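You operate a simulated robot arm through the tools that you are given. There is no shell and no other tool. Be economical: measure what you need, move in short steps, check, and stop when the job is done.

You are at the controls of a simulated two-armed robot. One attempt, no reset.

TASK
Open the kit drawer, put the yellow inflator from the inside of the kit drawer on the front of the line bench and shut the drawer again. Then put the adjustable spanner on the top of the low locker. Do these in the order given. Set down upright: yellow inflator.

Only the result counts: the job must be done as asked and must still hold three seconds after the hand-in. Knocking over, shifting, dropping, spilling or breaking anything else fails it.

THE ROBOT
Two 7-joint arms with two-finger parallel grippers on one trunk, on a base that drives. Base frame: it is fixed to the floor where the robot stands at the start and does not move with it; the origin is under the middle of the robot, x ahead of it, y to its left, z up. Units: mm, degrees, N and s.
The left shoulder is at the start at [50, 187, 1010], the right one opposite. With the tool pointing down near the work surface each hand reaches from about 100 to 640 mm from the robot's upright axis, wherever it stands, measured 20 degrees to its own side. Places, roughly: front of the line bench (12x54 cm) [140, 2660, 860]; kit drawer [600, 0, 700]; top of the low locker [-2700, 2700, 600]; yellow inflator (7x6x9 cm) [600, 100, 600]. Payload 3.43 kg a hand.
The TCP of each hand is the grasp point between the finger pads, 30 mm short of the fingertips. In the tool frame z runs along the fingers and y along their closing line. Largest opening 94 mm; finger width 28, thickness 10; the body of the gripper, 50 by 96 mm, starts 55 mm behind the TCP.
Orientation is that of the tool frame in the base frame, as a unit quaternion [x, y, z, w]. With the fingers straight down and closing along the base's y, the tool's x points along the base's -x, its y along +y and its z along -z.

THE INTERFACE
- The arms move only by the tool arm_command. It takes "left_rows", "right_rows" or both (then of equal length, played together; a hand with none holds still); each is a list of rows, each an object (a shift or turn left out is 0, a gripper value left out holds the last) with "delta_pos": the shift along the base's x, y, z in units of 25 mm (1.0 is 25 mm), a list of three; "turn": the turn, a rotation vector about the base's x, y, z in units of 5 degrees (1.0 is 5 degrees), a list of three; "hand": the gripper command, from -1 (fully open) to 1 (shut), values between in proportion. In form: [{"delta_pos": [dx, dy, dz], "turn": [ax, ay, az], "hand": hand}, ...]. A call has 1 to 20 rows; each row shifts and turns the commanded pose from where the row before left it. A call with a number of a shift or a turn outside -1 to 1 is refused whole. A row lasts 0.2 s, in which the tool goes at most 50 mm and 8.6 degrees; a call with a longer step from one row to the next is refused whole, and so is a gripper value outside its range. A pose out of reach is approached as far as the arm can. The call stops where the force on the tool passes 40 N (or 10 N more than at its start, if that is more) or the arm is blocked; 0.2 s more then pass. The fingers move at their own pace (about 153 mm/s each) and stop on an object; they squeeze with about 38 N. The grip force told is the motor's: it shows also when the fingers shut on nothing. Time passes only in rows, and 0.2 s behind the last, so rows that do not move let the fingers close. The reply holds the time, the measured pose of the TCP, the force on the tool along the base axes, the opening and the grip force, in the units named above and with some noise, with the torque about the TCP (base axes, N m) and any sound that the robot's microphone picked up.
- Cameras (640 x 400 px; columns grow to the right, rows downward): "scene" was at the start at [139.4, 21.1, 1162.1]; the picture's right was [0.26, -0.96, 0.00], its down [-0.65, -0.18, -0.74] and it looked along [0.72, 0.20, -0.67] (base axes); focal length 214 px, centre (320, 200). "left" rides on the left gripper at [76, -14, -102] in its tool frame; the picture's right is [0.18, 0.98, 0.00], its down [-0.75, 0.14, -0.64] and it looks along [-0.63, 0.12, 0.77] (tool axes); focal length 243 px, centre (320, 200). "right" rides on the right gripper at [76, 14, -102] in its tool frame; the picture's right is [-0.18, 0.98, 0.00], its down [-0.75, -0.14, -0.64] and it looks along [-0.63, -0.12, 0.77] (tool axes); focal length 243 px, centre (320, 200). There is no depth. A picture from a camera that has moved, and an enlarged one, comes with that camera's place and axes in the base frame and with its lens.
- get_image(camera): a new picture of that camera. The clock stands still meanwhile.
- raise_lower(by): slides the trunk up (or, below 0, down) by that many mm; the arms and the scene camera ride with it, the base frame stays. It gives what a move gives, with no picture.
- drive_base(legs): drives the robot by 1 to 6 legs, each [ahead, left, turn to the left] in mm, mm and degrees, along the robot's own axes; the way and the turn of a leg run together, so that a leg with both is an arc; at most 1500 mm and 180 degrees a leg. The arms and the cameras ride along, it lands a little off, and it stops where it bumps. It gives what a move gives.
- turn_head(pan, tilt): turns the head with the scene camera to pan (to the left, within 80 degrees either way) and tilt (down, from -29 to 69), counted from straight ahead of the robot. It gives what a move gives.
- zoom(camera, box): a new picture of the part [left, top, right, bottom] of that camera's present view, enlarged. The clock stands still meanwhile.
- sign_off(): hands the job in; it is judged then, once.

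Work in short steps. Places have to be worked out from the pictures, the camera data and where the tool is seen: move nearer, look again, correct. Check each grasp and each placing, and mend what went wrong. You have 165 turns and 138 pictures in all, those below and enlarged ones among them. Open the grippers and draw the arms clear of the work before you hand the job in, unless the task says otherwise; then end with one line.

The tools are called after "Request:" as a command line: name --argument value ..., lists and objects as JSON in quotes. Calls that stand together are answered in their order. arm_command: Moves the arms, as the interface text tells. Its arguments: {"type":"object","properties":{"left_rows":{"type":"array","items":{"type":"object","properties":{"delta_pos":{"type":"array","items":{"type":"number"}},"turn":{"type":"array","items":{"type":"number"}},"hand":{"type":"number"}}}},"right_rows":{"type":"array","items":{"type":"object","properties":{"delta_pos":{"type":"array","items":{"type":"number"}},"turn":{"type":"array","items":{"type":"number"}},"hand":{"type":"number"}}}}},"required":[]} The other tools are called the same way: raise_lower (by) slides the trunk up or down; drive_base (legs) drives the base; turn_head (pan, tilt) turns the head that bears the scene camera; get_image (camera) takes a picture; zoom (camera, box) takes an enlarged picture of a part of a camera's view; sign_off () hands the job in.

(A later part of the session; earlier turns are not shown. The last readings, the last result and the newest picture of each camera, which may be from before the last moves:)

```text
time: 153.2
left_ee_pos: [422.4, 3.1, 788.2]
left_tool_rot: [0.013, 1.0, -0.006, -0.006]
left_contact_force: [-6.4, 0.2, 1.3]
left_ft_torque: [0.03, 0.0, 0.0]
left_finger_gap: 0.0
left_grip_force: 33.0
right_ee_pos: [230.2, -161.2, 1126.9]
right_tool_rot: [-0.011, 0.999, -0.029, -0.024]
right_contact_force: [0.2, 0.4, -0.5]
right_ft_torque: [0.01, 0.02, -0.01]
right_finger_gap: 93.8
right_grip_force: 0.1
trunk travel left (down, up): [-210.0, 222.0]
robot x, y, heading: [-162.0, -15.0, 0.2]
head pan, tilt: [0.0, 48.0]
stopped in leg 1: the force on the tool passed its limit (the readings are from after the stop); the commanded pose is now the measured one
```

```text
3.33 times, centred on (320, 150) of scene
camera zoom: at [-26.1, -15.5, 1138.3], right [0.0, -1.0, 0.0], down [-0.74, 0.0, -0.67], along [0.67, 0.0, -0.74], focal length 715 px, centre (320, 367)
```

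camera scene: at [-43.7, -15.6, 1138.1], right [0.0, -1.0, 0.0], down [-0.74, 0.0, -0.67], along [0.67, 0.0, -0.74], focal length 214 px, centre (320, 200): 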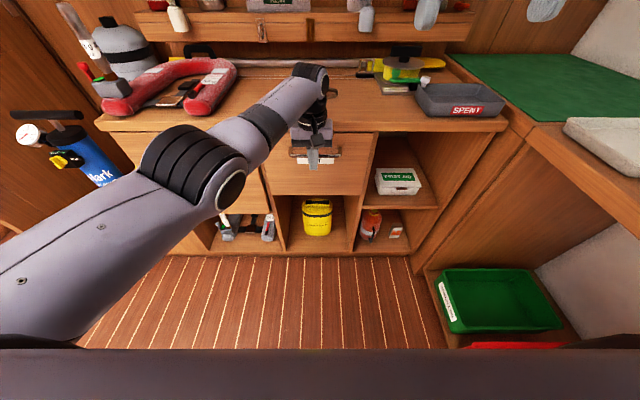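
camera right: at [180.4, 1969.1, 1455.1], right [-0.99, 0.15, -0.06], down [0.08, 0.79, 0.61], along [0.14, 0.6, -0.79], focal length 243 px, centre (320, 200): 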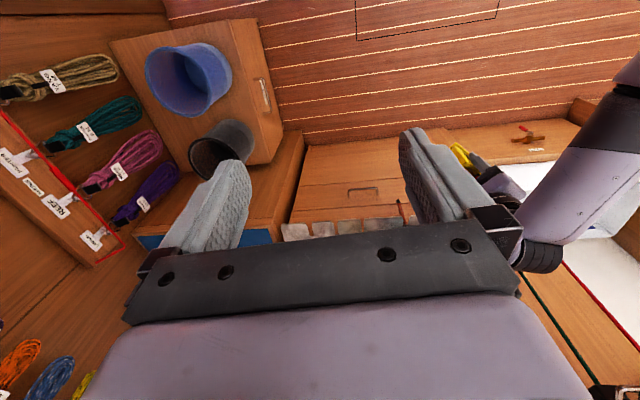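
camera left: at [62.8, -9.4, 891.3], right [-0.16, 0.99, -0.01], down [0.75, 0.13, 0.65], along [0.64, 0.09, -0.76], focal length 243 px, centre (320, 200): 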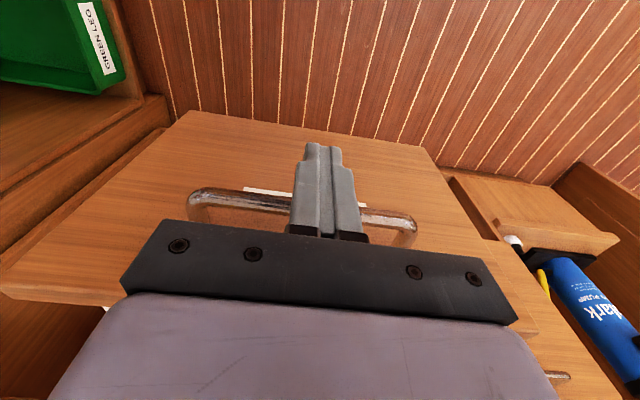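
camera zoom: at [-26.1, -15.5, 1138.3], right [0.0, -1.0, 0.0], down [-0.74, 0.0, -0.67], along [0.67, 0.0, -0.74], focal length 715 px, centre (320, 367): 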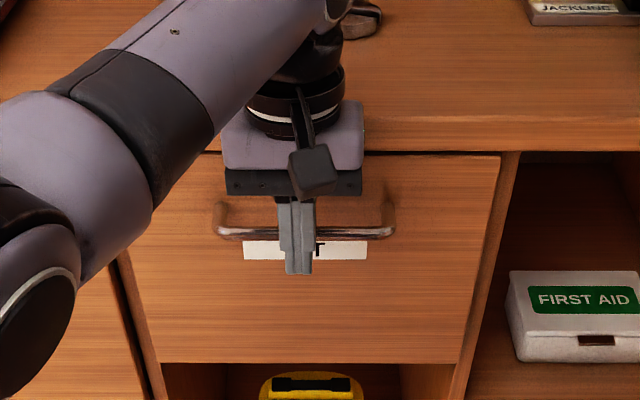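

The force limit stopped the push; I back off and check that the drawer is flush.

Request:
drive_base --legs '[[-180, 0, 0]]'

Request:
raise_lower --by 160

Request:
turn_head --pan 0 --tilt 45

Request:
zoom --camera "scene" --box '[150, 60, 430, 240]'

Request:
zoom --camera "right" --box '[230, 0, 560, 240]'

```text
time: 154.7
left_ee_pos: [243.6, 2.6, 787.6]
left_tool_rot: [0.013, 1.0, -0.005, -0.005]
left_contact_force: [-1.2, 0.2, -0.3]
left_ft_torque: [0.01, 0.0, 0.03]
left_finger_gap: 0.1
left_grip_force: 33.0
right_ee_pos: [52.6, -162.7, 1126.8]
right_tool_rot: [-0.009, 0.999, -0.029, -0.024]
right_contact_force: [0.0, -0.2, -0.9]
right_ft_torque: [0.02, 0.02, 0.03]
right_finger_gap: 93.9
right_grip_force: 0.0
trunk travel left (down, up): [-210.0, 222.0]
robot x, y, heading: [-340.5, -16.3, -0.0]
head pan, tilt: [0.0, 48.0]
```

```text
time: 156.5
left_ee_pos: [246.5, 2.2, 946.6]
left_tool_rot: [0.012, 1.0, -0.006, -0.005]
left_contact_force: [0.2, 0.4, -0.4]
left_ft_torque: [-0.02, -0.02, -0.01]
left_finger_gap: 0.0
left_grip_force: 33.3
right_ee_pos: [52.6, -162.4, 1286.7]
right_tool_rot: [-0.009, 0.999, -0.029, -0.024]
right_contact_force: [-0.9, -0.1, -0.4]
right_ft_torque: [0.0, -0.01, -0.02]
right_finger_gap: 93.9
right_grip_force: 0.0
trunk travel left (down, up): [-370.0, 62.0]
robot x, y, heading: [-340.8, -16.2, -0.2]
head pan, tilt: [0.0, 48.0]
```

```text
time: 157.1
left_ee_pos: [245.2, 2.0, 947.1]
left_tool_rot: [0.012, 1.0, -0.005, -0.005]
left_contact_force: [0.8, -0.1, -0.2]
left_ft_torque: [-0.02, 0.03, 0.01]
left_finger_gap: 0.2
left_grip_force: 32.7
right_ee_pos: [54.0, -161.8, 1285.6]
right_tool_rot: [-0.01, 0.999, -0.028, -0.024]
right_contact_force: [-0.7, 0.2, -0.2]
right_ft_torque: [0.0, 0.02, 0.05]
right_finger_gap: 94.1
right_grip_force: 0.1
trunk travel left (down, up): [-370.0, 62.0]
robot x, y, heading: [-342.2, -16.1, 0.2]
head pan, tilt: [0.0, 45.0]
```

```text
2.22 times, centred on (290, 150) of scene
camera zoom: at [-200.9, -15.8, 1302.4], right [0.0, -1.0, 0.0], down [-0.71, 0.0, -0.71], along [0.71, 0.0, -0.71], focal length 477 px, centre (387, 311)
```

zoom: 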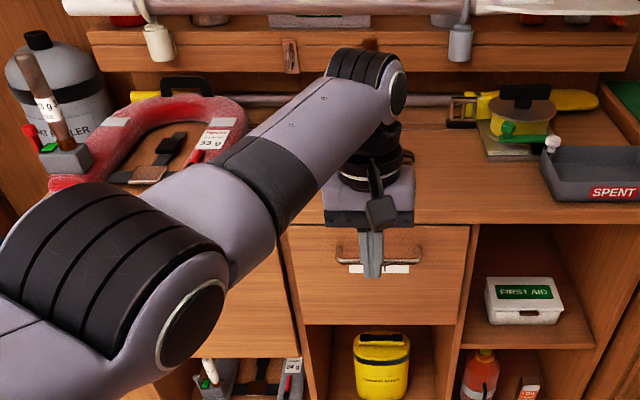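

```text
1.67 times, centred on (395, 120) of right
camera zoom: at [-17.6, -142.8, 1392.0], right [0.16, 0.98, -0.07], down [0.79, -0.09, 0.61], along [0.6, -0.15, -0.79], focal length 404 px, centre (195, 333)
```

zoom: 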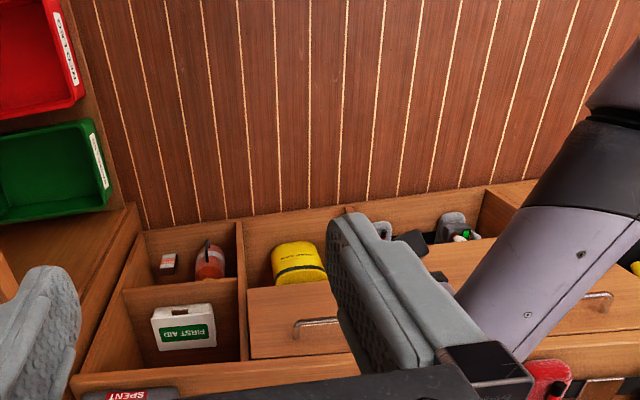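

The handle triangulates to x≈449, same as at the start, so the drawer is shut. The spanner lies along y at about (655, 134…-55), z≈860. I raise the trunk and turn the left hand 90° so it will close across the spanner's handle.

Request:
raise_lower --by 60

Request:
arm_command --left_rows '[{"delta_pos": [-0.1, 0.14, 0], "turn": [0, 0, 1], "hand": -1}, {"delta_pos": [-0.1, 0.14, 0], "turn": [0, 0, 1]}, {"delta_pos": [-0.1, 0.14, 0], "turn": [0, 0, 1]}, {"delta_pos": [-0.1, 0.14, 0], "turn": [0, 0, 1]}, {"delta_pos": [-0.1, 0.14, 0], "turn": [0, 0, 1]}, {"delta_pos": [-0.1, 0.14, 0], "turn": [0, 0, 1]}, {"delta_pos": [-0.1, 0.14, 0], "turn": [0, 0, 1]}, {"delta_pos": [-0.1, 0.14, 0], "turn": [0, 0, 1]}, {"delta_pos": [-0.1, 0.14, 0], "turn": [0, 0, 1]}, {"delta_pos": [-0.1, 0.14, 0], "turn": [0, 0, 1]}, {"delta_pos": [-0.1, 0.14, 0], "turn": [0, 0, 1]}, {"delta_pos": [-0.1, 0.14, 0], "turn": [0, 0, 1]}, {"delta_pos": [-0.1, 0.14, 0], "turn": [0, 0, 1]}, {"delta_pos": [-0.1, 0.14, 0], "turn": [0, 0, 1]}, {"delta_pos": [-0.1, 0.14, 0], "turn": [0, 0, 1]}, {"delta_pos": [-0.1, 0.14, 0], "turn": [0, 0, 1]}, {"delta_pos": [-0.1, 0.14, 0], "turn": [0, 0, 1]}, {"delta_pos": [-0.1, 0.14, 0], "turn": [0, 0, 1]}]'

Request:
get_image --camera "scene"

```text
time: 158.1
left_ee_pos: [244.5, 1.3, 1006.7]
left_tool_rot: [0.012, 1.0, -0.005, -0.005]
left_contact_force: [-0.1, -0.1, -0.8]
left_ft_torque: [0.01, 0.03, 0.01]
left_finger_gap: 0.0
left_grip_force: 32.7
right_ee_pos: [54.7, -163.0, 1346.3]
right_tool_rot: [-0.01, 0.999, -0.029, -0.025]
right_contact_force: [0.2, -0.3, 0.5]
right_ft_torque: [-0.01, 0.01, 0.0]
right_finger_gap: 94.1
right_grip_force: 0.1
trunk travel left (down, up): [-430.0, 2.0]
robot x, y, heading: [-340.3, -15.7, -0.0]
head pan, tilt: [0.0, 45.0]
```

```text
time: 162.1
left_ee_pos: [224.1, 103.0, 997.8]
left_tool_rot: [0.722, -0.692, -0.002, -0.014]
left_contact_force: [0.3, 0.2, -0.1]
left_ft_torque: [-0.02, 0.0, 0.04]
left_finger_gap: 94.1
left_grip_force: 0.0
left hand out of reach, approached as far as the arm can: row 14, 16, 18
right_ee_pos: [53.1, -161.8, 1346.5]
right_tool_rot: [-0.01, 0.999, -0.029, -0.024]
right_contact_force: [0.4, -0.1, -0.2]
right_ft_torque: [0.0, -0.02, 0.01]
right_finger_gap: 94.0
right_grip_force: 0.0
trunk travel left (down, up): [-430.0, 2.0]
robot x, y, heading: [-338.5, -14.9, 0.2]
head pan, tilt: [0.0, 45.0]
stopped in row 18 (left hand): the arm was blocked; the commanded pose is now the measured one
```

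```text
55 pictures are left
camera scene: at [-200.8, -15.6, 1362.4], right [0.0, -1.0, 0.0], down [-0.71, 0.0, -0.71], along [0.71, 0.0, -0.71], focal length 214 px, centre (320, 200)
```

scene: 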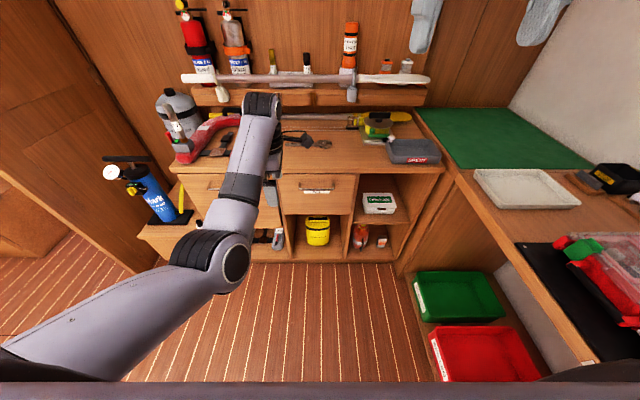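

Shelf and rail are at x≈790–835, so the hand at x≈655 has room. I shift right and drive in until the hand is just before the spanner.

Request:
drive_base --legs '[[0, -65, 0], [320, 0, 0]]'

Request:
get_image --camera "left"

Request:
get_image --camera "right"

```text
time: 164.9
left_ee_pos: [546.3, 39.0, 998.2]
left_tool_rot: [0.722, -0.692, -0.004, -0.014]
left_contact_force: [0.7, -0.9, 1.1]
left_ft_torque: [-0.02, 0.0, 0.01]
left_finger_gap: 93.9
left_grip_force: 0.1
right_ee_pos: [374.7, -226.3, 1346.6]
right_tool_rot: [-0.009, 0.999, -0.029, -0.025]
right_contact_force: [-0.4, 0.4, -0.7]
right_ft_torque: [-0.01, 0.05, -0.01]
right_finger_gap: 94.0
right_grip_force: 0.1
trunk travel left (down, up): [-430.0, 2.0]
robot x, y, heading: [-21.7, -78.7, -0.1]
head pan, tilt: [0.0, 45.0]
```

```text
54 pictures are left
camera left: at [562.8, -40.6, 1099.1], right [-0.97, -0.22, -0.02], down [-0.18, 0.73, 0.66], along [-0.13, 0.65, -0.75], focal length 243 px, centre (320, 200)
```

left: 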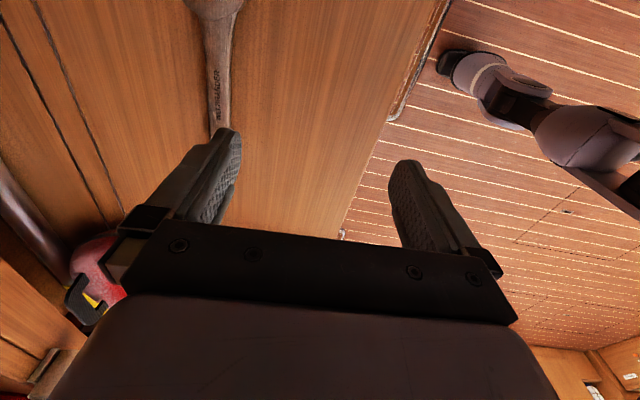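

```text
53 pictures are left
camera right: at [304.9, -207.1, 1451.9], right [0.16, 0.98, -0.07], down [0.79, -0.09, 0.61], along [0.6, -0.15, -0.79], focal length 243 px, centre (320, 200)
```

right: 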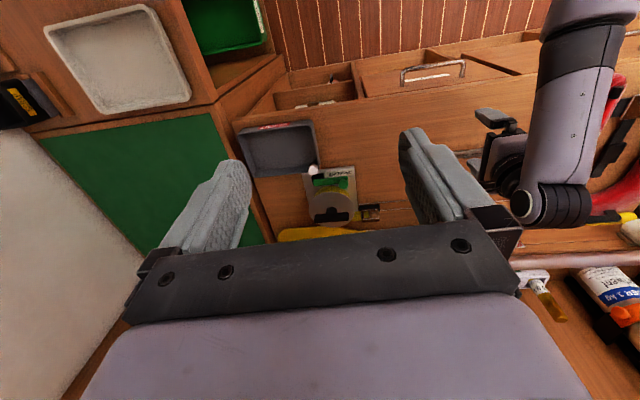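

Handle located at x≈644 around y 0–43. I lower the trunk 60 mm, drive 50 mm, then extend the arm.

Request:
raise_lower --by -60

Request:
drive_base --legs '[[55, -15, 0]]'

Request:
arm_command --left_rows '[{"delta_pos": [0.6, 0, 0]}, {"delta_pos": [0.6, 0, 0]}, {"delta_pos": [0.5, 0, 0]}]'

Request:
get_image --camera "left"

```text
time: 165.9
left_ee_pos: [545.9, 39.9, 938.8]
left_tool_rot: [0.722, -0.692, -0.002, -0.015]
left_contact_force: [0.4, 0.4, 0.0]
left_ft_torque: [0.01, 0.01, 0.0]
left_finger_gap: 94.1
left_grip_force: 0.2
right_ee_pos: [374.9, -227.0, 1287.1]
right_tool_rot: [-0.01, 0.999, -0.029, -0.024]
right_contact_force: [-0.8, -0.2, 0.6]
right_ft_torque: [-0.03, -0.03, 0.03]
right_finger_gap: 94.2
right_grip_force: 0.0
trunk travel left (down, up): [-370.0, 62.0]
robot x, y, heading: [-22.0, -80.9, -0.4]
head pan, tilt: [0.0, 45.0]
```

```text
time: 166.8
left_ee_pos: [600.9, 23.7, 937.2]
left_tool_rot: [0.721, -0.692, -0.003, -0.015]
left_contact_force: [0.7, -0.3, 0.5]
left_ft_torque: [-0.01, 0.0, 0.0]
left_finger_gap: 94.3
left_grip_force: 0.1
right_ee_pos: [431.5, -241.7, 1286.4]
right_tool_rot: [-0.01, 0.999, -0.029, -0.026]
right_contact_force: [0.4, -0.6, 0.6]
right_ft_torque: [0.02, 0.01, 0.0]
right_finger_gap: 93.9
right_grip_force: 0.0
trunk travel left (down, up): [-370.0, 62.0]
robot x, y, heading: [36.3, -94.0, 0.1]
head pan, tilt: [0.0, 45.0]
```

```text
time: 167.6
left_ee_pos: [643.3, 24.1, 939.1]
left_tool_rot: [0.722, -0.692, -0.003, -0.015]
left_contact_force: [0.4, 0.5, -0.9]
left_ft_torque: [-0.02, -0.02, -0.01]
left_finger_gap: 93.9
left_grip_force: 0.1
right_ee_pos: [429.5, -240.4, 1286.2]
right_tool_rot: [-0.01, 0.999, -0.029, -0.024]
right_contact_force: [0.9, -0.1, 0.0]
right_ft_torque: [-0.02, 0.01, -0.01]
right_finger_gap: 94.0
right_grip_force: 0.0
trunk travel left (down, up): [-370.0, 62.0]
robot x, y, heading: [35.8, -94.2, 0.1]
head pan, tilt: [0.0, 45.0]
```

```text
52 pictures are left
camera left: at [659.6, -54.7, 1039.6], right [-0.97, -0.23, -0.02], down [-0.18, 0.73, 0.66], along [-0.13, 0.65, -0.75], focal length 243 px, centre (320, 200)
```

left: 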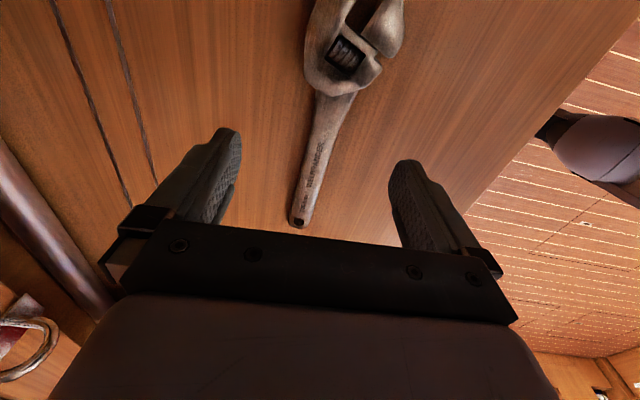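

The hand is centred over the handle. Lower by trunk 40 mm and look.

Request:
raise_lower --by -38

Request:
get_image --camera "left"

```text
time: 168.4
left_ee_pos: [643.1, 25.0, 899.5]
left_tool_rot: [0.722, -0.691, -0.003, -0.015]
left_contact_force: [-0.2, 0.5, 0.5]
left_ft_torque: [-0.03, -0.03, 0.0]
left_finger_gap: 94.3
left_grip_force: 0.0
right_ee_pos: [429.4, -242.4, 1248.5]
right_tool_rot: [-0.01, 0.999, -0.029, -0.025]
right_contact_force: [-0.3, 0.3, 0.0]
right_ft_torque: [0.01, 0.01, -0.01]
right_finger_gap: 94.1
right_grip_force: 0.0
trunk travel left (down, up): [-332.0, 100.0]
robot x, y, heading: [34.2, -96.2, 0.1]
head pan, tilt: [0.0, 45.0]
```

```text
51 pictures are left
camera left: at [659.3, -54.5, 1001.7], right [-0.97, -0.23, -0.02], down [-0.18, 0.73, 0.66], along [-0.13, 0.65, -0.75], focal length 243 px, centre (320, 200)
```

left: 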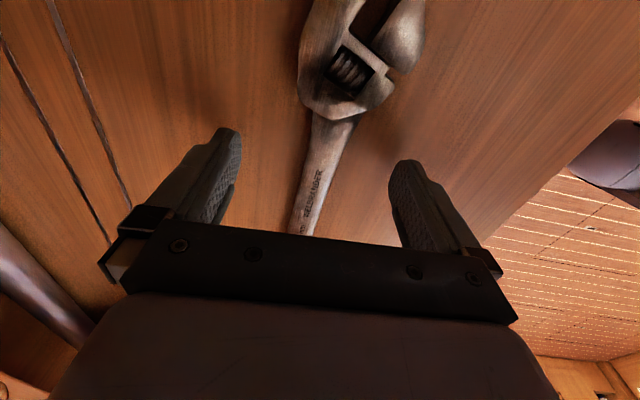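

Request:
raise_lower --by -9

Request:
raise_lower --by -3

Request:
get_image --camera "left"

```text
time: 169.0
left_ee_pos: [643.2, 24.0, 891.9]
left_tool_rot: [0.721, -0.693, -0.003, -0.015]
left_contact_force: [1.2, 0.3, 1.1]
left_ft_torque: [-0.03, 0.01, 0.0]
left_finger_gap: 93.7
left_grip_force: 0.1
right_ee_pos: [430.6, -241.0, 1239.2]
right_tool_rot: [-0.01, 0.999, -0.029, -0.025]
right_contact_force: [0.1, 0.6, -1.1]
right_ft_torque: [0.01, -0.01, 0.01]
right_finger_gap: 93.9
right_grip_force: 0.1
trunk travel left (down, up): [-323.0, 109.0]
robot x, y, heading: [35.6, -92.3, 0.3]
head pan, tilt: [0.0, 45.0]
```

```text
time: 169.5
left_ee_pos: [642.6, 25.3, 891.3]
left_tool_rot: [0.723, -0.691, -0.002, -0.017]
left_contact_force: [-0.5, 1.1, 16.2]
left_ft_torque: [-0.18, 0.87, -0.09]
left_finger_gap: 94.1
left_grip_force: 0.1
right_ee_pos: [429.2, -241.2, 1236.6]
right_tool_rot: [-0.011, 0.999, -0.029, -0.024]
right_contact_force: [0.0, 0.2, 0.3]
right_ft_torque: [0.0, 0.02, -0.07]
right_finger_gap: 93.8
right_grip_force: 0.1
trunk travel left (down, up): [-320.0, 112.0]
robot x, y, heading: [35.7, -92.9, 0.3]
head pan, tilt: [0.0, 45.0]
```

```text
50 pictures are left
camera left: at [658.8, -54.5, 992.9], right [-0.97, -0.23, -0.03], down [-0.19, 0.73, 0.66], along [-0.13, 0.65, -0.75], focal length 243 px, centre (320, 200)
```

left: 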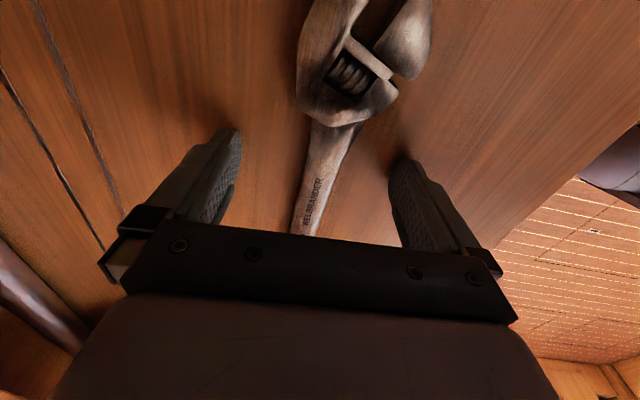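

Tips touch the counter (16 N at z 891). I ease up 2 mm and close on the handle.

Request:
raise_lower --by 2.5

Request:
arm_command --left_rows '[{"hand": 0.5}, {"hand": 1}, {"hand": 1}, {"hand": 1}, {"hand": 1}]'

Request:
get_image --camera "left"

```text
time: 170.1
left_ee_pos: [643.8, 25.1, 892.3]
left_tool_rot: [0.722, -0.691, -0.003, -0.016]
left_contact_force: [1.7, 1.6, 10.7]
left_ft_torque: [-0.14, 0.57, -0.07]
left_finger_gap: 93.4
left_grip_force: 0.0
right_ee_pos: [429.0, -241.1, 1240.1]
right_tool_rot: [-0.011, 0.999, -0.029, -0.025]
right_contact_force: [0.1, 0.2, -0.1]
right_ft_torque: [0.03, 0.0, 0.0]
right_finger_gap: 93.7
right_grip_force: 0.1
trunk travel left (down, up): [-322.0, 110.0]
robot x, y, heading: [33.3, -91.6, 0.3]
head pan, tilt: [0.0, 45.0]
```

```text
time: 171.3
left_ee_pos: [642.9, 26.1, 889.8]
left_tool_rot: [0.722, -0.692, -0.003, -0.016]
left_contact_force: [-2.9, -2.4, 0.4]
left_ft_torque: [-0.1, 0.18, -0.01]
left_finger_gap: 23.9
left_grip_force: 38.0
right_ee_pos: [429.8, -241.5, 1239.3]
right_tool_rot: [-0.01, 0.999, -0.029, -0.024]
right_contact_force: [0.0, -0.7, 0.3]
right_ft_torque: [-0.02, 0.01, 0.01]
right_finger_gap: 93.8
right_grip_force: 0.1
trunk travel left (down, up): [-322.0, 110.0]
robot x, y, heading: [34.7, -93.9, -0.1]
head pan, tilt: [0.0, 45.0]
```

```text
49 pictures are left
camera left: at [659.1, -54.9, 992.0], right [-0.97, -0.23, -0.02], down [-0.18, 0.73, 0.66], along [-0.13, 0.65, -0.75], focal length 243 px, centre (320, 200)
```

left: 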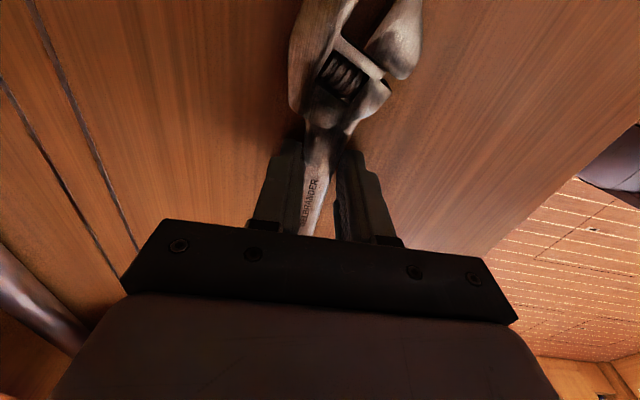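

The handle is gripped (24 mm gap). Lift with the trunk and check.

Request:
raise_lower --by 105

Request:
get_image --camera "left"

```text
time: 172.6
left_ee_pos: [643.3, 24.9, 996.3]
left_tool_rot: [0.722, -0.692, -0.003, -0.015]
left_contact_force: [0.1, -0.4, -3.0]
left_ft_torque: [0.04, 0.0, -0.02]
left_finger_gap: 23.6
left_grip_force: 37.6
right_ee_pos: [430.3, -241.2, 1342.9]
right_tool_rot: [-0.01, 0.999, -0.028, -0.024]
right_contact_force: [0.4, 0.5, 0.1]
right_ft_torque: [0.0, 0.07, 0.01]
right_finger_gap: 94.1
right_grip_force: 0.2
trunk travel left (down, up): [-427.0, 5.0]
robot x, y, heading: [35.8, -96.7, 0.0]
head pan, tilt: [0.0, 45.0]
```

```text
48 pictures are left
camera left: at [659.7, -54.6, 1096.7], right [-0.97, -0.23, -0.02], down [-0.18, 0.73, 0.66], along [-0.13, 0.65, -0.75], focal length 243 px, centre (320, 200)
```

left: 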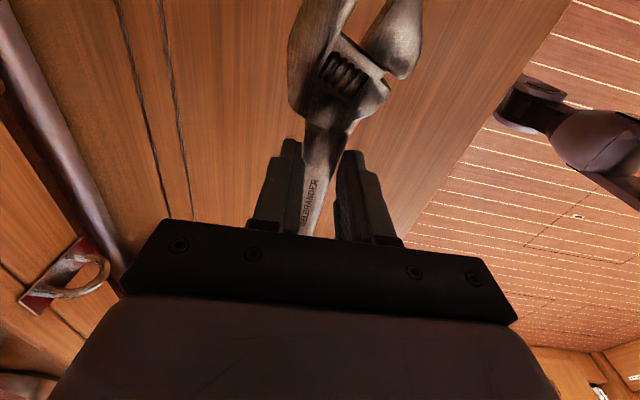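

Spanner held level. I back out, turn left 90° and check the scene.

Request:
drive_base --legs '[[-600, 0, 0], [0, 0, 90]]'

Request:
turn_head --pan 35 --tilt 20

Request:
get_image --camera "scene"

Request:
turn_head --pan -80 --tilt 40

Request:
get_image --camera "scene"

```text
time: 179.9
left_ee_pos: [-692.0, 510.6, 994.6]
left_tool_rot: [0.999, 0.032, -0.013, -0.008]
left_contact_force: [0.8, 0.7, -3.5]
left_ft_torque: [0.0, 0.03, -0.01]
left_finger_gap: 23.7
left_grip_force: 38.0
right_ee_pos: [-421.7, 302.0, 1343.8]
right_tool_rot: [0.72, -0.693, 0.038, -0.004]
right_contact_force: [-0.1, -0.8, 0.2]
right_ft_torque: [0.0, 0.0, -0.02]
right_finger_gap: 94.0
right_grip_force: 0.1
trunk travel left (down, up): [-427.0, 5.0]
robot x, y, heading: [-558.7, -100.0, 91.2]
head pan, tilt: [0.0, 45.0]
```

```text
time: 180.9
left_ee_pos: [-691.8, 508.7, 996.5]
left_tool_rot: [0.999, 0.031, -0.013, -0.008]
left_contact_force: [-0.2, 0.0, -4.0]
left_ft_torque: [0.04, 0.0, -0.01]
left_finger_gap: 23.9
left_grip_force: 37.6
right_ee_pos: [-422.6, 302.2, 1343.8]
right_tool_rot: [0.721, -0.691, 0.038, -0.004]
right_contact_force: [0.3, -0.2, 0.7]
right_ft_torque: [-0.06, -0.04, 0.0]
right_finger_gap: 93.9
right_grip_force: 0.1
trunk travel left (down, up): [-427.0, 5.0]
robot x, y, heading: [-559.3, -92.3, 90.9]
head pan, tilt: [35.0, 20.0]
```

```text
47 pictures are left
camera scene: at [-616.2, 36.9, 1398.5], right [0.81, 0.59, 0.0], down [0.2, -0.28, -0.94], along [-0.55, 0.76, -0.34], focal length 214 px, centre (320, 200)
```

scene: 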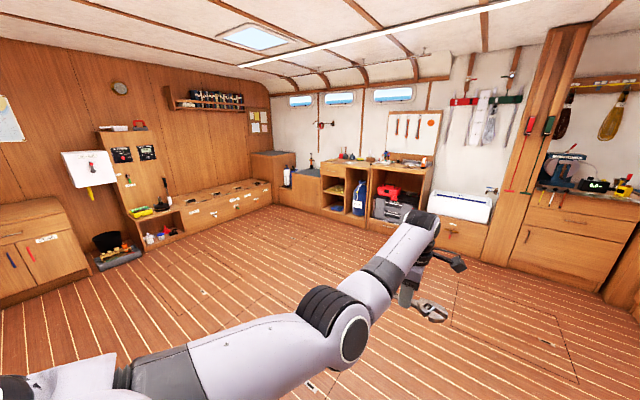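

```text
time: 182.8
left_ee_pos: [-692.1, 508.6, 996.4]
left_tool_rot: [0.999, 0.031, -0.014, -0.009]
left_contact_force: [-0.5, 0.3, -3.0]
left_ft_torque: [0.03, 0.01, -0.02]
left_finger_gap: 23.6
left_grip_force: 37.8
right_ee_pos: [-420.9, 301.7, 1343.6]
right_tool_rot: [0.72, -0.692, 0.037, -0.004]
right_contact_force: [-0.3, 0.4, 0.2]
right_ft_torque: [0.01, 0.01, 0.0]
right_finger_gap: 93.9
right_grip_force: 0.1
trunk travel left (down, up): [-427.0, 5.0]
robot x, y, heading: [-561.2, -95.2, 91.4]
head pan, tilt: [-80.0, 40.0]
```

```text
46 pictures are left
camera scene: at [-477.9, -21.7, 1367.1], right [0.2, -0.98, 0.0], down [-0.63, -0.13, -0.77], along [0.75, 0.15, -0.64], focal length 214 px, centre (320, 200)
```

scene: 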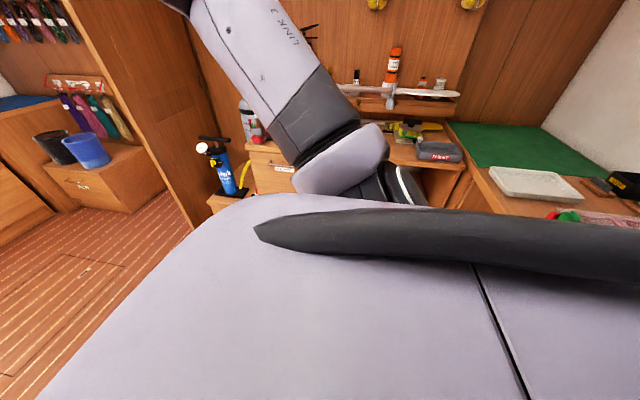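

The floor is open towards the low locker (blue-grey low box left of the workbench). I drive there diagonally.

Request:
drive_base --legs '[[780, 970, 0], [780, 970, -1.2]]'

Request:
turn_head --pan 0 --tilt 35

Request:
get_image --camera "scene"

```text
time: 195.0
left_ee_pos: [-2633.3, 2056.6, 995.7]
left_tool_rot: [1.0, 0.016, -0.012, -0.008]
left_contact_force: [-0.1, -0.1, -2.5]
left_ft_torque: [-0.01, 0.02, 0.0]
left_finger_gap: 23.6
left_grip_force: 37.7
right_ee_pos: [-2368.7, 1842.1, 1343.1]
right_tool_rot: [0.71, -0.703, 0.038, -0.003]
right_contact_force: [0.4, 0.3, 0.4]
right_ft_torque: [0.01, 0.03, 0.0]
right_finger_gap: 93.9
right_grip_force: 0.1
trunk travel left (down, up): [-427.0, 5.0]
robot x, y, heading: [-2521.4, 1447.7, 89.3]
head pan, tilt: [-80.0, 40.0]
```

```text
time: 196.5
left_ee_pos: [-2631.9, 2055.9, 995.9]
left_tool_rot: [1.0, 0.016, -0.013, -0.008]
left_contact_force: [-0.5, 0.5, -2.6]
left_ft_torque: [0.03, 0.0, 0.01]
left_finger_gap: 23.8
left_grip_force: 37.7
right_ee_pos: [-2368.4, 1840.4, 1345.2]
right_tool_rot: [0.71, -0.703, 0.037, -0.004]
right_contact_force: [-0.3, -0.4, -0.1]
right_ft_torque: [-0.02, 0.02, 0.03]
right_finger_gap: 94.0
right_grip_force: 0.1
trunk travel left (down, up): [-427.0, 5.0]
robot x, y, heading: [-2515.8, 1449.0, 89.7]
head pan, tilt: [0.0, 35.0]
```

```text
45 pictures are left
camera scene: at [-2517.6, 1593.3, 1374.7], right [1.0, -0.01, 0.0], down [-0.01, -0.57, -0.82], along [0.01, 0.82, -0.57], focal length 214 px, centre (320, 200)
```

scene: 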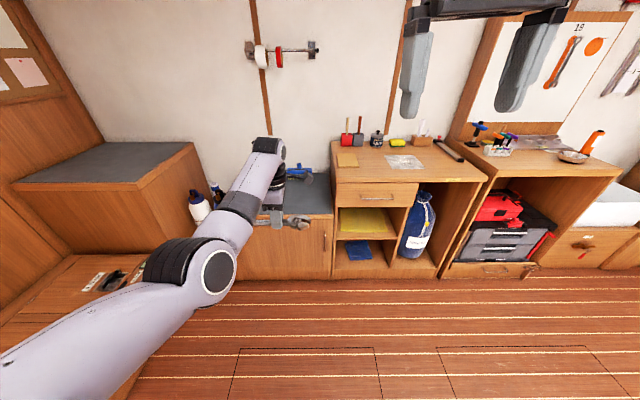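

Request:
zoom --camera "scene" --box '[170, 130, 350, 290]'

Request:
get_image --camera "right"

```text
2.50 times, centred on (260, 210) of scene
camera zoom: at [-2517.6, 1593.3, 1374.7], right [1.0, -0.01, 0.0], down [-0.01, -0.57, -0.82], along [0.01, 0.82, -0.57], focal length 536 px, centre (470, 175)
```

zoom: 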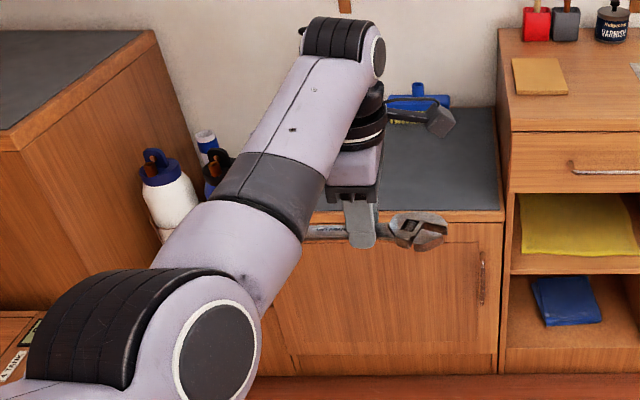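

```text
43 pictures are left
camera right: at [-2387.8, 1770.1, 1449.5], right [-0.98, 0.17, -0.07], down [0.1, 0.79, 0.61], along [0.16, 0.59, -0.79], focal length 243 px, centre (320, 200)
```

right: 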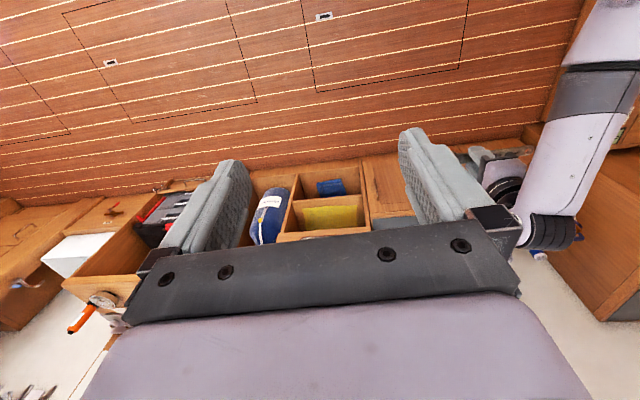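

Locker top spans about y 2546–3050 and x up to -2442; the front middle is free. I lift the right hand out of the way, then drive the left hand over (-2640, 2645).

Request:
arm_command --right_rows '[{"delta_pos": [0, -0.5, 0.8]}, {"delta_pos": [0, -0.5, 0.8]}, {"delta_pos": [0, -0.5, 0.8]}, {"delta_pos": [0, -0.5, 0.8]}, {"delta_pos": [0, -0.5, 0.8]}, {"delta_pos": [0, -0.5, 0.8]}]'

Request:
drive_base --legs '[[480, 0, 0]]'

Request:
turn_head --pan 10 --tilt 50

Request:
get_image --camera "scene"

Request:
get_image --camera "left"

```text
time: 197.9
left_ee_pos: [-2632.8, 2056.5, 996.0]
left_tool_rot: [1.0, 0.017, -0.013, -0.009]
left_contact_force: [0.1, 0.0, -3.4]
left_ft_torque: [-0.04, 0.04, -0.03]
left_finger_gap: 23.6
left_grip_force: 38.0
right_ee_pos: [-2368.5, 1783.6, 1433.6]
right_tool_rot: [0.71, -0.703, 0.036, -0.004]
right_contact_force: [1.1, -0.1, 0.7]
right_ft_torque: [0.01, -0.04, 0.0]
right_finger_gap: 94.3
right_grip_force: 0.1
right hand out of reach, approached as far as the arm can: row 5, 6
trunk travel left (down, up): [-427.0, 5.0]
robot x, y, heading: [-2519.9, 1445.8, 89.5]
head pan, tilt: [0.0, 35.0]
```

```text
time: 200.8
left_ee_pos: [-2630.6, 2533.9, 995.4]
left_tool_rot: [1.0, 0.017, -0.014, -0.008]
left_contact_force: [0.4, 0.9, -2.6]
left_ft_torque: [0.01, 0.0, 0.01]
left_finger_gap: 23.3
left_grip_force: 38.0
right_ee_pos: [-2365.3, 2262.3, 1434.2]
right_tool_rot: [0.711, -0.702, 0.038, -0.004]
right_contact_force: [-0.1, 0.6, -0.2]
right_ft_torque: [-0.01, 0.02, 0.02]
right_finger_gap: 94.1
right_grip_force: 0.0
trunk travel left (down, up): [-427.0, 5.0]
robot x, y, heading: [-2516.4, 1924.6, 89.5]
head pan, tilt: [0.0, 35.0]
```

```text
time: 201.5
left_ee_pos: [-2630.4, 2533.1, 996.2]
left_tool_rot: [1.0, 0.017, -0.013, -0.008]
left_contact_force: [-0.2, 0.0, -3.0]
left_ft_torque: [0.01, 0.0, 0.0]
left_finger_gap: 23.3
left_grip_force: 37.7
right_ee_pos: [-2366.0, 2261.8, 1435.5]
right_tool_rot: [0.711, -0.702, 0.038, -0.003]
right_contact_force: [-0.5, -0.9, 0.3]
right_ft_torque: [-0.06, 0.02, 0.02]
right_finger_gap: 94.0
right_grip_force: 0.1
trunk travel left (down, up): [-427.0, 5.0]
robot x, y, heading: [-2514.0, 1925.7, 89.6]
head pan, tilt: [10.0, 50.0]
```

```text
42 pictures are left
camera scene: at [-2527.8, 2058.8, 1353.0], right [0.99, 0.17, 0.0], down [0.13, -0.76, -0.64], along [-0.11, 0.63, -0.77], focal length 214 px, centre (320, 200)
```

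scene: 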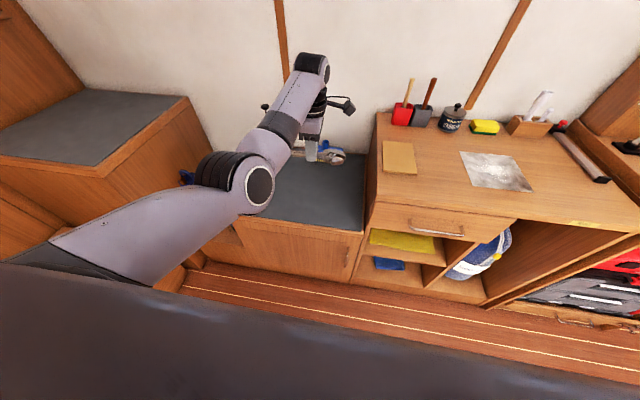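

```text
41 pictures are left
camera left: at [-2551.2, 2547.5, 1096.7], right [0.22, -0.98, -0.02], down [-0.73, -0.18, 0.66], along [-0.65, -0.13, -0.75], focal length 243 px, centre (320, 200)
```

left: 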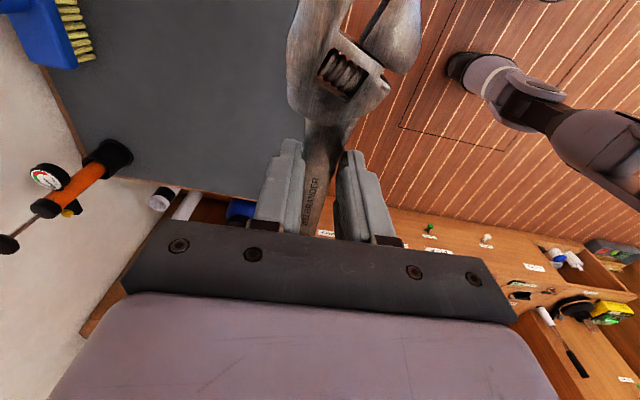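

Top is free in the middle. Drive 110 mm more to put the spanner ~100 mm in from the front edge, then lower the trunk.

Request:
drive_base --legs '[[112, 8, 0]]'

Request:
raise_lower --by -270

Request:
get_image --camera "scene"

Request:
get_image --camera "left"

```text
time: 202.8
left_ee_pos: [-2638.3, 2646.7, 994.1]
left_tool_rot: [1.0, 0.019, -0.013, -0.007]
left_contact_force: [-0.8, 0.5, -3.3]
left_ft_torque: [-0.06, 0.02, 0.02]
left_finger_gap: 23.1
left_grip_force: 37.9
right_ee_pos: [-2373.5, 2375.7, 1434.1]
right_tool_rot: [0.711, -0.702, 0.038, -0.004]
right_contact_force: [-0.9, 0.5, -0.8]
right_ft_torque: [-0.04, -0.01, 0.0]
right_finger_gap: 94.0
right_grip_force: 0.1
trunk travel left (down, up): [-427.0, 5.0]
robot x, y, heading: [-2522.4, 2033.6, 89.5]
head pan, tilt: [10.0, 50.0]
```

```text
time: 205.5
left_ee_pos: [-2638.9, 2645.1, 725.5]
left_tool_rot: [1.0, 0.018, -0.013, -0.008]
left_contact_force: [-0.4, -0.6, -2.1]
left_ft_torque: [-0.04, 0.0, -0.01]
left_finger_gap: 23.3
left_grip_force: 37.8
right_ee_pos: [-2373.5, 2373.2, 1164.1]
right_tool_rot: [0.711, -0.702, 0.038, -0.003]
right_contact_force: [0.7, -0.5, -0.8]
right_ft_torque: [0.01, -0.02, 0.02]
right_finger_gap: 94.1
right_grip_force: 0.1
trunk travel left (down, up): [-157.0, 275.0]
robot x, y, heading: [-2521.6, 2034.9, 89.9]
head pan, tilt: [10.0, 50.0]
```

```text
40 pictures are left
camera scene: at [-2535.3, 2170.4, 1083.0], right [0.99, 0.17, 0.0], down [0.13, -0.76, -0.64], along [-0.11, 0.63, -0.77], focal length 214 px, centre (320, 200)
```

scene: 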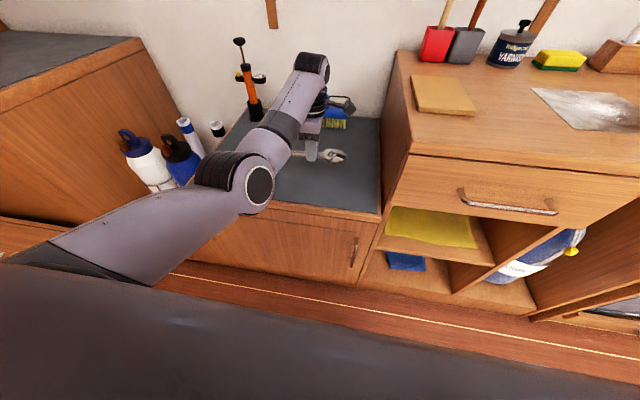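

```text
39 pictures are left
camera left: at [-2559.3, 2659.2, 826.8], right [0.22, -0.98, -0.02], down [-0.73, -0.18, 0.66], along [-0.65, -0.13, -0.75], focal length 243 px, centre (320, 200)
```

left: 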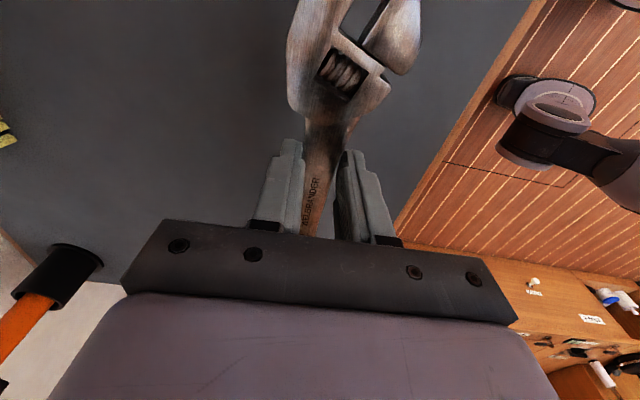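

Clear. Lower 80 mm further.

Request:
raise_lower --by -80

Request:
raise_lower --by -6

Request:
zoom --camera "scene" --box '[230, 90, 390, 230]'

```text
time: 206.7
left_ee_pos: [-2638.3, 2644.5, 652.5]
left_tool_rot: [1.0, 0.018, -0.013, -0.014]
left_contact_force: [-4.1, -10.9, 36.6]
left_ft_torque: [-0.97, -0.4, -0.21]
left_finger_gap: 23.5
left_grip_force: 38.1
right_ee_pos: [-2373.3, 2370.6, 1086.5]
right_tool_rot: [0.712, -0.702, 0.034, -0.005]
right_contact_force: [-0.7, 0.1, -0.2]
right_ft_torque: [0.0, 0.04, 0.02]
right_finger_gap: 94.0
right_grip_force: 0.1
trunk travel left (down, up): [-77.0, 355.0]
robot x, y, heading: [-2519.2, 2038.6, 89.8]
head pan, tilt: [10.0, 50.0]
```

```text
time: 207.0
left_ee_pos: [-2638.0, 2645.8, 654.1]
left_tool_rot: [1.0, 0.018, -0.013, -0.013]
left_contact_force: [-2.7, -12.7, 14.6]
left_ft_torque: [-0.71, -0.04, -0.18]
left_finger_gap: 23.5
left_grip_force: 38.2
right_ee_pos: [-2374.1, 2371.6, 1083.4]
right_tool_rot: [0.711, -0.702, 0.037, -0.005]
right_contact_force: [-0.7, -0.2, -0.4]
right_ft_torque: [0.03, -0.01, -0.02]
right_finger_gap: 94.0
right_grip_force: 0.0
trunk travel left (down, up): [-76.0, 356.0]
robot x, y, heading: [-2523.8, 2040.6, 89.6]
head pan, tilt: [10.0, 50.0]
stopped: the force on the tool passed its limit (the readings are from after the stop); the commanded pose is now the measured one
```

```text
2.86 times, centred on (310, 160) of scene
camera zoom: at [-2535.3, 2168.2, 1001.5], right [0.99, 0.17, 0.0], down [0.13, -0.75, -0.64], along [-0.11, 0.64, -0.76], focal length 613 px, centre (349, 314)
```

zoom: 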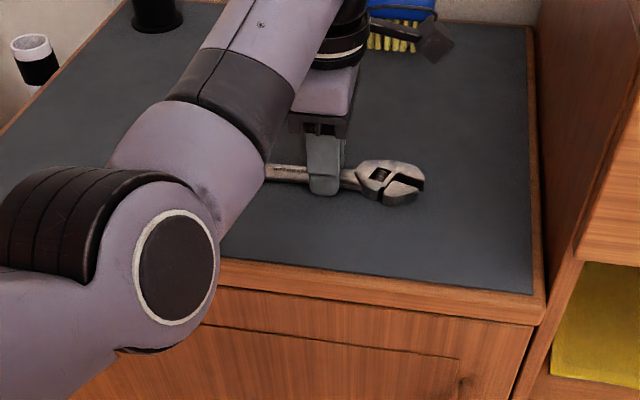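

Contact at TCP 653. Ease up 2 mm and release.

Request:
raise_lower --by 2

Request:
arm_command --left_rows '[{"hand": 0.3}, {"hand": 0}, {"hand": -0.4}, {"hand": -0.4}]'

Request:
zoom --camera "scene" --box '[230, 90, 390, 230]'

```text
time: 207.5
left_ee_pos: [-2638.4, 2645.1, 653.2]
left_tool_rot: [1.0, 0.018, -0.013, -0.014]
left_contact_force: [-0.8, -12.4, 13.6]
left_ft_torque: [-0.65, 0.0, -0.12]
left_finger_gap: 23.2
left_grip_force: 38.4
right_ee_pos: [-2373.7, 2372.4, 1084.1]
right_tool_rot: [0.712, -0.701, 0.036, -0.003]
right_contact_force: [-0.4, 0.8, 0.2]
right_ft_torque: [-0.02, 0.02, 0.0]
right_finger_gap: 94.1
right_grip_force: 0.2
trunk travel left (down, up): [-78.0, 354.0]
robot x, y, heading: [-2522.4, 2037.6, 89.5]
head pan, tilt: [10.0, 50.0]
```

```text
time: 208.5
left_ee_pos: [-2638.7, 2646.9, 654.2]
left_tool_rot: [1.0, 0.019, -0.014, -0.017]
left_contact_force: [-1.5, 12.9, 15.1]
left_ft_torque: [-0.17, -0.11, 0.12]
left_finger_gap: 58.1
left_grip_force: 0.1
right_ee_pos: [-2372.6, 2372.7, 1084.5]
right_tool_rot: [0.711, -0.702, 0.037, -0.003]
right_contact_force: [0.3, 0.1, -0.2]
right_ft_torque: [-0.03, -0.01, 0.0]
right_finger_gap: 93.6
right_grip_force: 0.1
trunk travel left (down, up): [-78.0, 354.0]
robot x, y, heading: [-2522.7, 2039.2, 89.8]
head pan, tilt: [10.0, 50.0]
```

```text
2.86 times, centred on (310, 160) of scene
camera zoom: at [-2535.3, 2169.6, 1003.7], right [0.99, 0.17, 0.0], down [0.13, -0.75, -0.64], along [-0.11, 0.63, -0.77], focal length 613 px, centre (349, 314)
```

zoom: 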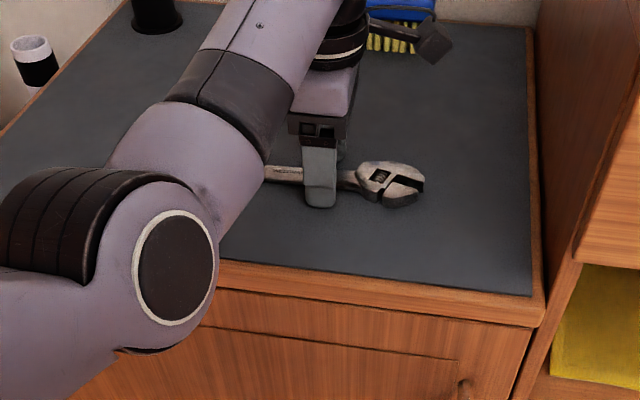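

Released, spanner lies flat. Raise the trunk away and check.

Request:
raise_lower --by 15

Request:
raise_lower --by 240

Request:
drive_base --legs '[[-350, 0, 0]]'

Request:
zoom --camera "scene" --box '[200, 80, 420, 260]'

```text
time: 209.2
left_ee_pos: [-2638.6, 2646.0, 666.9]
left_tool_rot: [1.0, 0.018, -0.013, -0.011]
left_contact_force: [0.1, 0.4, -0.2]
left_ft_torque: [0.02, 0.02, 0.0]
left_finger_gap: 65.9
left_grip_force: 0.0
right_ee_pos: [-2374.0, 2373.6, 1099.6]
right_tool_rot: [0.712, -0.702, 0.036, -0.004]
right_contact_force: [1.2, 0.4, -0.8]
right_ft_torque: [-0.04, 0.04, 0.02]
right_finger_gap: 94.2
right_grip_force: 0.0
trunk travel left (down, up): [-93.0, 339.0]
robot x, y, heading: [-2522.5, 2038.2, 89.6]
head pan, tilt: [10.0, 50.0]
```

```text
time: 211.7
left_ee_pos: [-2637.7, 2647.2, 908.0]
left_tool_rot: [1.0, 0.018, -0.012, -0.013]
left_contact_force: [0.1, 0.3, 0.1]
left_ft_torque: [-0.01, 0.02, 0.0]
left_finger_gap: 65.6
left_grip_force: 0.0
right_ee_pos: [-2373.8, 2373.9, 1339.9]
right_tool_rot: [0.711, -0.702, 0.037, -0.004]
right_contact_force: [0.1, 0.4, -0.1]
right_ft_torque: [-0.03, -0.02, 0.0]
right_finger_gap: 93.9
right_grip_force: 0.0
trunk travel left (down, up): [-333.0, 99.0]
robot x, y, heading: [-2522.0, 2033.4, 89.8]
head pan, tilt: [10.0, 50.0]
```

```text
time: 213.9
left_ee_pos: [-2641.7, 2291.9, 908.3]
left_tool_rot: [1.0, 0.019, -0.013, -0.014]
left_contact_force: [-0.5, -0.2, -0.3]
left_ft_torque: [0.01, 0.04, 0.03]
left_finger_gap: 65.8
left_grip_force: 0.1
right_ee_pos: [-2374.8, 2021.3, 1338.8]
right_tool_rot: [0.712, -0.701, 0.037, -0.004]
right_contact_force: [-0.6, 0.3, -0.7]
right_ft_torque: [0.0, -0.03, -0.03]
right_finger_gap: 94.1
right_grip_force: 0.1
trunk travel left (down, up): [-333.0, 99.0]
robot x, y, heading: [-2526.4, 1682.8, 89.7]
head pan, tilt: [10.0, 50.0]
```

```text
2.22 times, centred on (310, 170) of scene
camera zoom: at [-2537.0, 1816.7, 1258.6], right [0.99, 0.17, 0.0], down [0.13, -0.75, -0.64], along [-0.11, 0.63, -0.77], focal length 477 px, centre (342, 267)
```

zoom: 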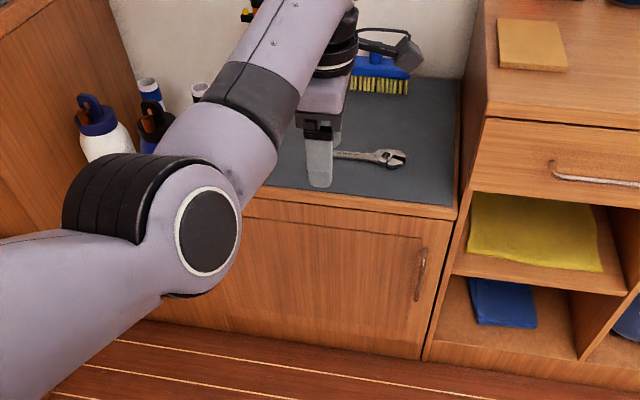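

Spanner lies flat on the locker. I check the inflator and drawer from afar.

Request:
turn_head --pan -72 --tilt 10

Request:
zoom --camera "scene" --box '[260, 160, 380, 240]'

Request:
drive_base --legs '[[-300, 0, -60]]'

Request:
turn_head --pan -58 --tilt 12

Request:
zoom --camera "scene" --box '[220, 120, 420, 280]'

```text
time: 215.5
left_ee_pos: [-2641.6, 2292.8, 907.2]
left_tool_rot: [1.0, 0.019, -0.012, -0.014]
left_contact_force: [-0.9, 0.0, 0.1]
left_ft_torque: [-0.02, -0.04, -0.02]
left_finger_gap: 65.7
left_grip_force: 0.0
right_ee_pos: [-2375.3, 2021.1, 1339.9]
right_tool_rot: [0.712, -0.701, 0.037, -0.003]
right_contact_force: [-0.5, 0.1, 0.3]
right_ft_torque: [-0.03, 0.01, -0.02]
right_finger_gap: 94.1
right_grip_force: 0.1
trunk travel left (down, up): [-333.0, 99.0]
robot x, y, heading: [-2523.0, 1683.2, 89.8]
head pan, tilt: [-72.0, 10.0]
```

```text
5.00 times, centred on (320, 200) of scene
camera zoom: at [-2435.4, 1769.8, 1320.3], right [0.31, -0.95, 0.0], down [-0.17, -0.05, -0.98], along [0.94, 0.3, -0.17], focal length 1072 px, centre (320, 200)
```

zoom: 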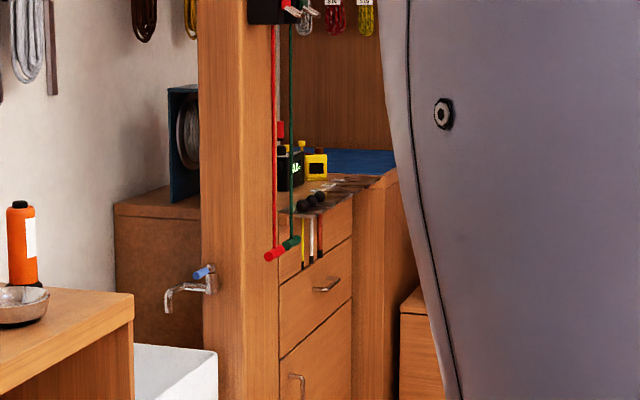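

```text
time: 218.6
left_ee_pos: [-2196.6, 1839.2, 908.3]
left_tool_rot: [0.874, -0.485, -0.004, -0.018]
left_contact_force: [0.2, 0.5, -0.1]
left_ft_torque: [-0.01, -0.03, 0.0]
left_finger_gap: 65.9
left_grip_force: 0.1
right_ee_pos: [-2302.0, 1475.5, 1339.9]
right_tool_rot: [-0.265, 0.964, -0.034, -0.015]
right_contact_force: [0.5, 0.4, 0.6]
right_ft_torque: [0.01, 0.02, 0.02]
right_finger_gap: 94.0
right_grip_force: 0.1
trunk travel left (down, up): [-333.0, 99.0]
robot x, y, heading: [-2668.4, 1436.4, 29.6]
head pan, tilt: [-72.0, 10.0]
```

```text
time: 219.3
left_ee_pos: [-2197.1, 1841.2, 907.1]
left_tool_rot: [0.875, -0.485, -0.004, -0.018]
left_contact_force: [-0.3, 0.4, 0.0]
left_ft_torque: [-0.03, 0.01, -0.05]
left_finger_gap: 65.7
left_grip_force: 0.0
right_ee_pos: [-2302.2, 1476.1, 1339.4]
right_tool_rot: [-0.265, 0.964, -0.034, -0.015]
right_contact_force: [-0.2, 0.0, -0.5]
right_ft_torque: [-0.01, -0.05, 0.0]
right_finger_gap: 93.8
right_grip_force: 0.1
trunk travel left (down, up): [-333.0, 99.0]
robot x, y, heading: [-2670.1, 1437.8, 29.8]
head pan, tilt: [-58.0, 12.0]
```

```text
2.50 times, centred on (320, 200) of scene
camera zoom: at [-2535.4, 1420.9, 1317.1], right [-0.48, -0.88, 0.0], down [-0.18, 0.1, -0.98], along [0.86, -0.47, -0.21], focal length 536 px, centre (320, 200)
```

zoom: 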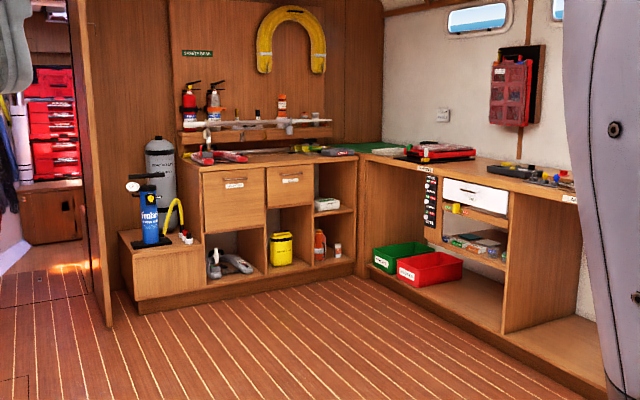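

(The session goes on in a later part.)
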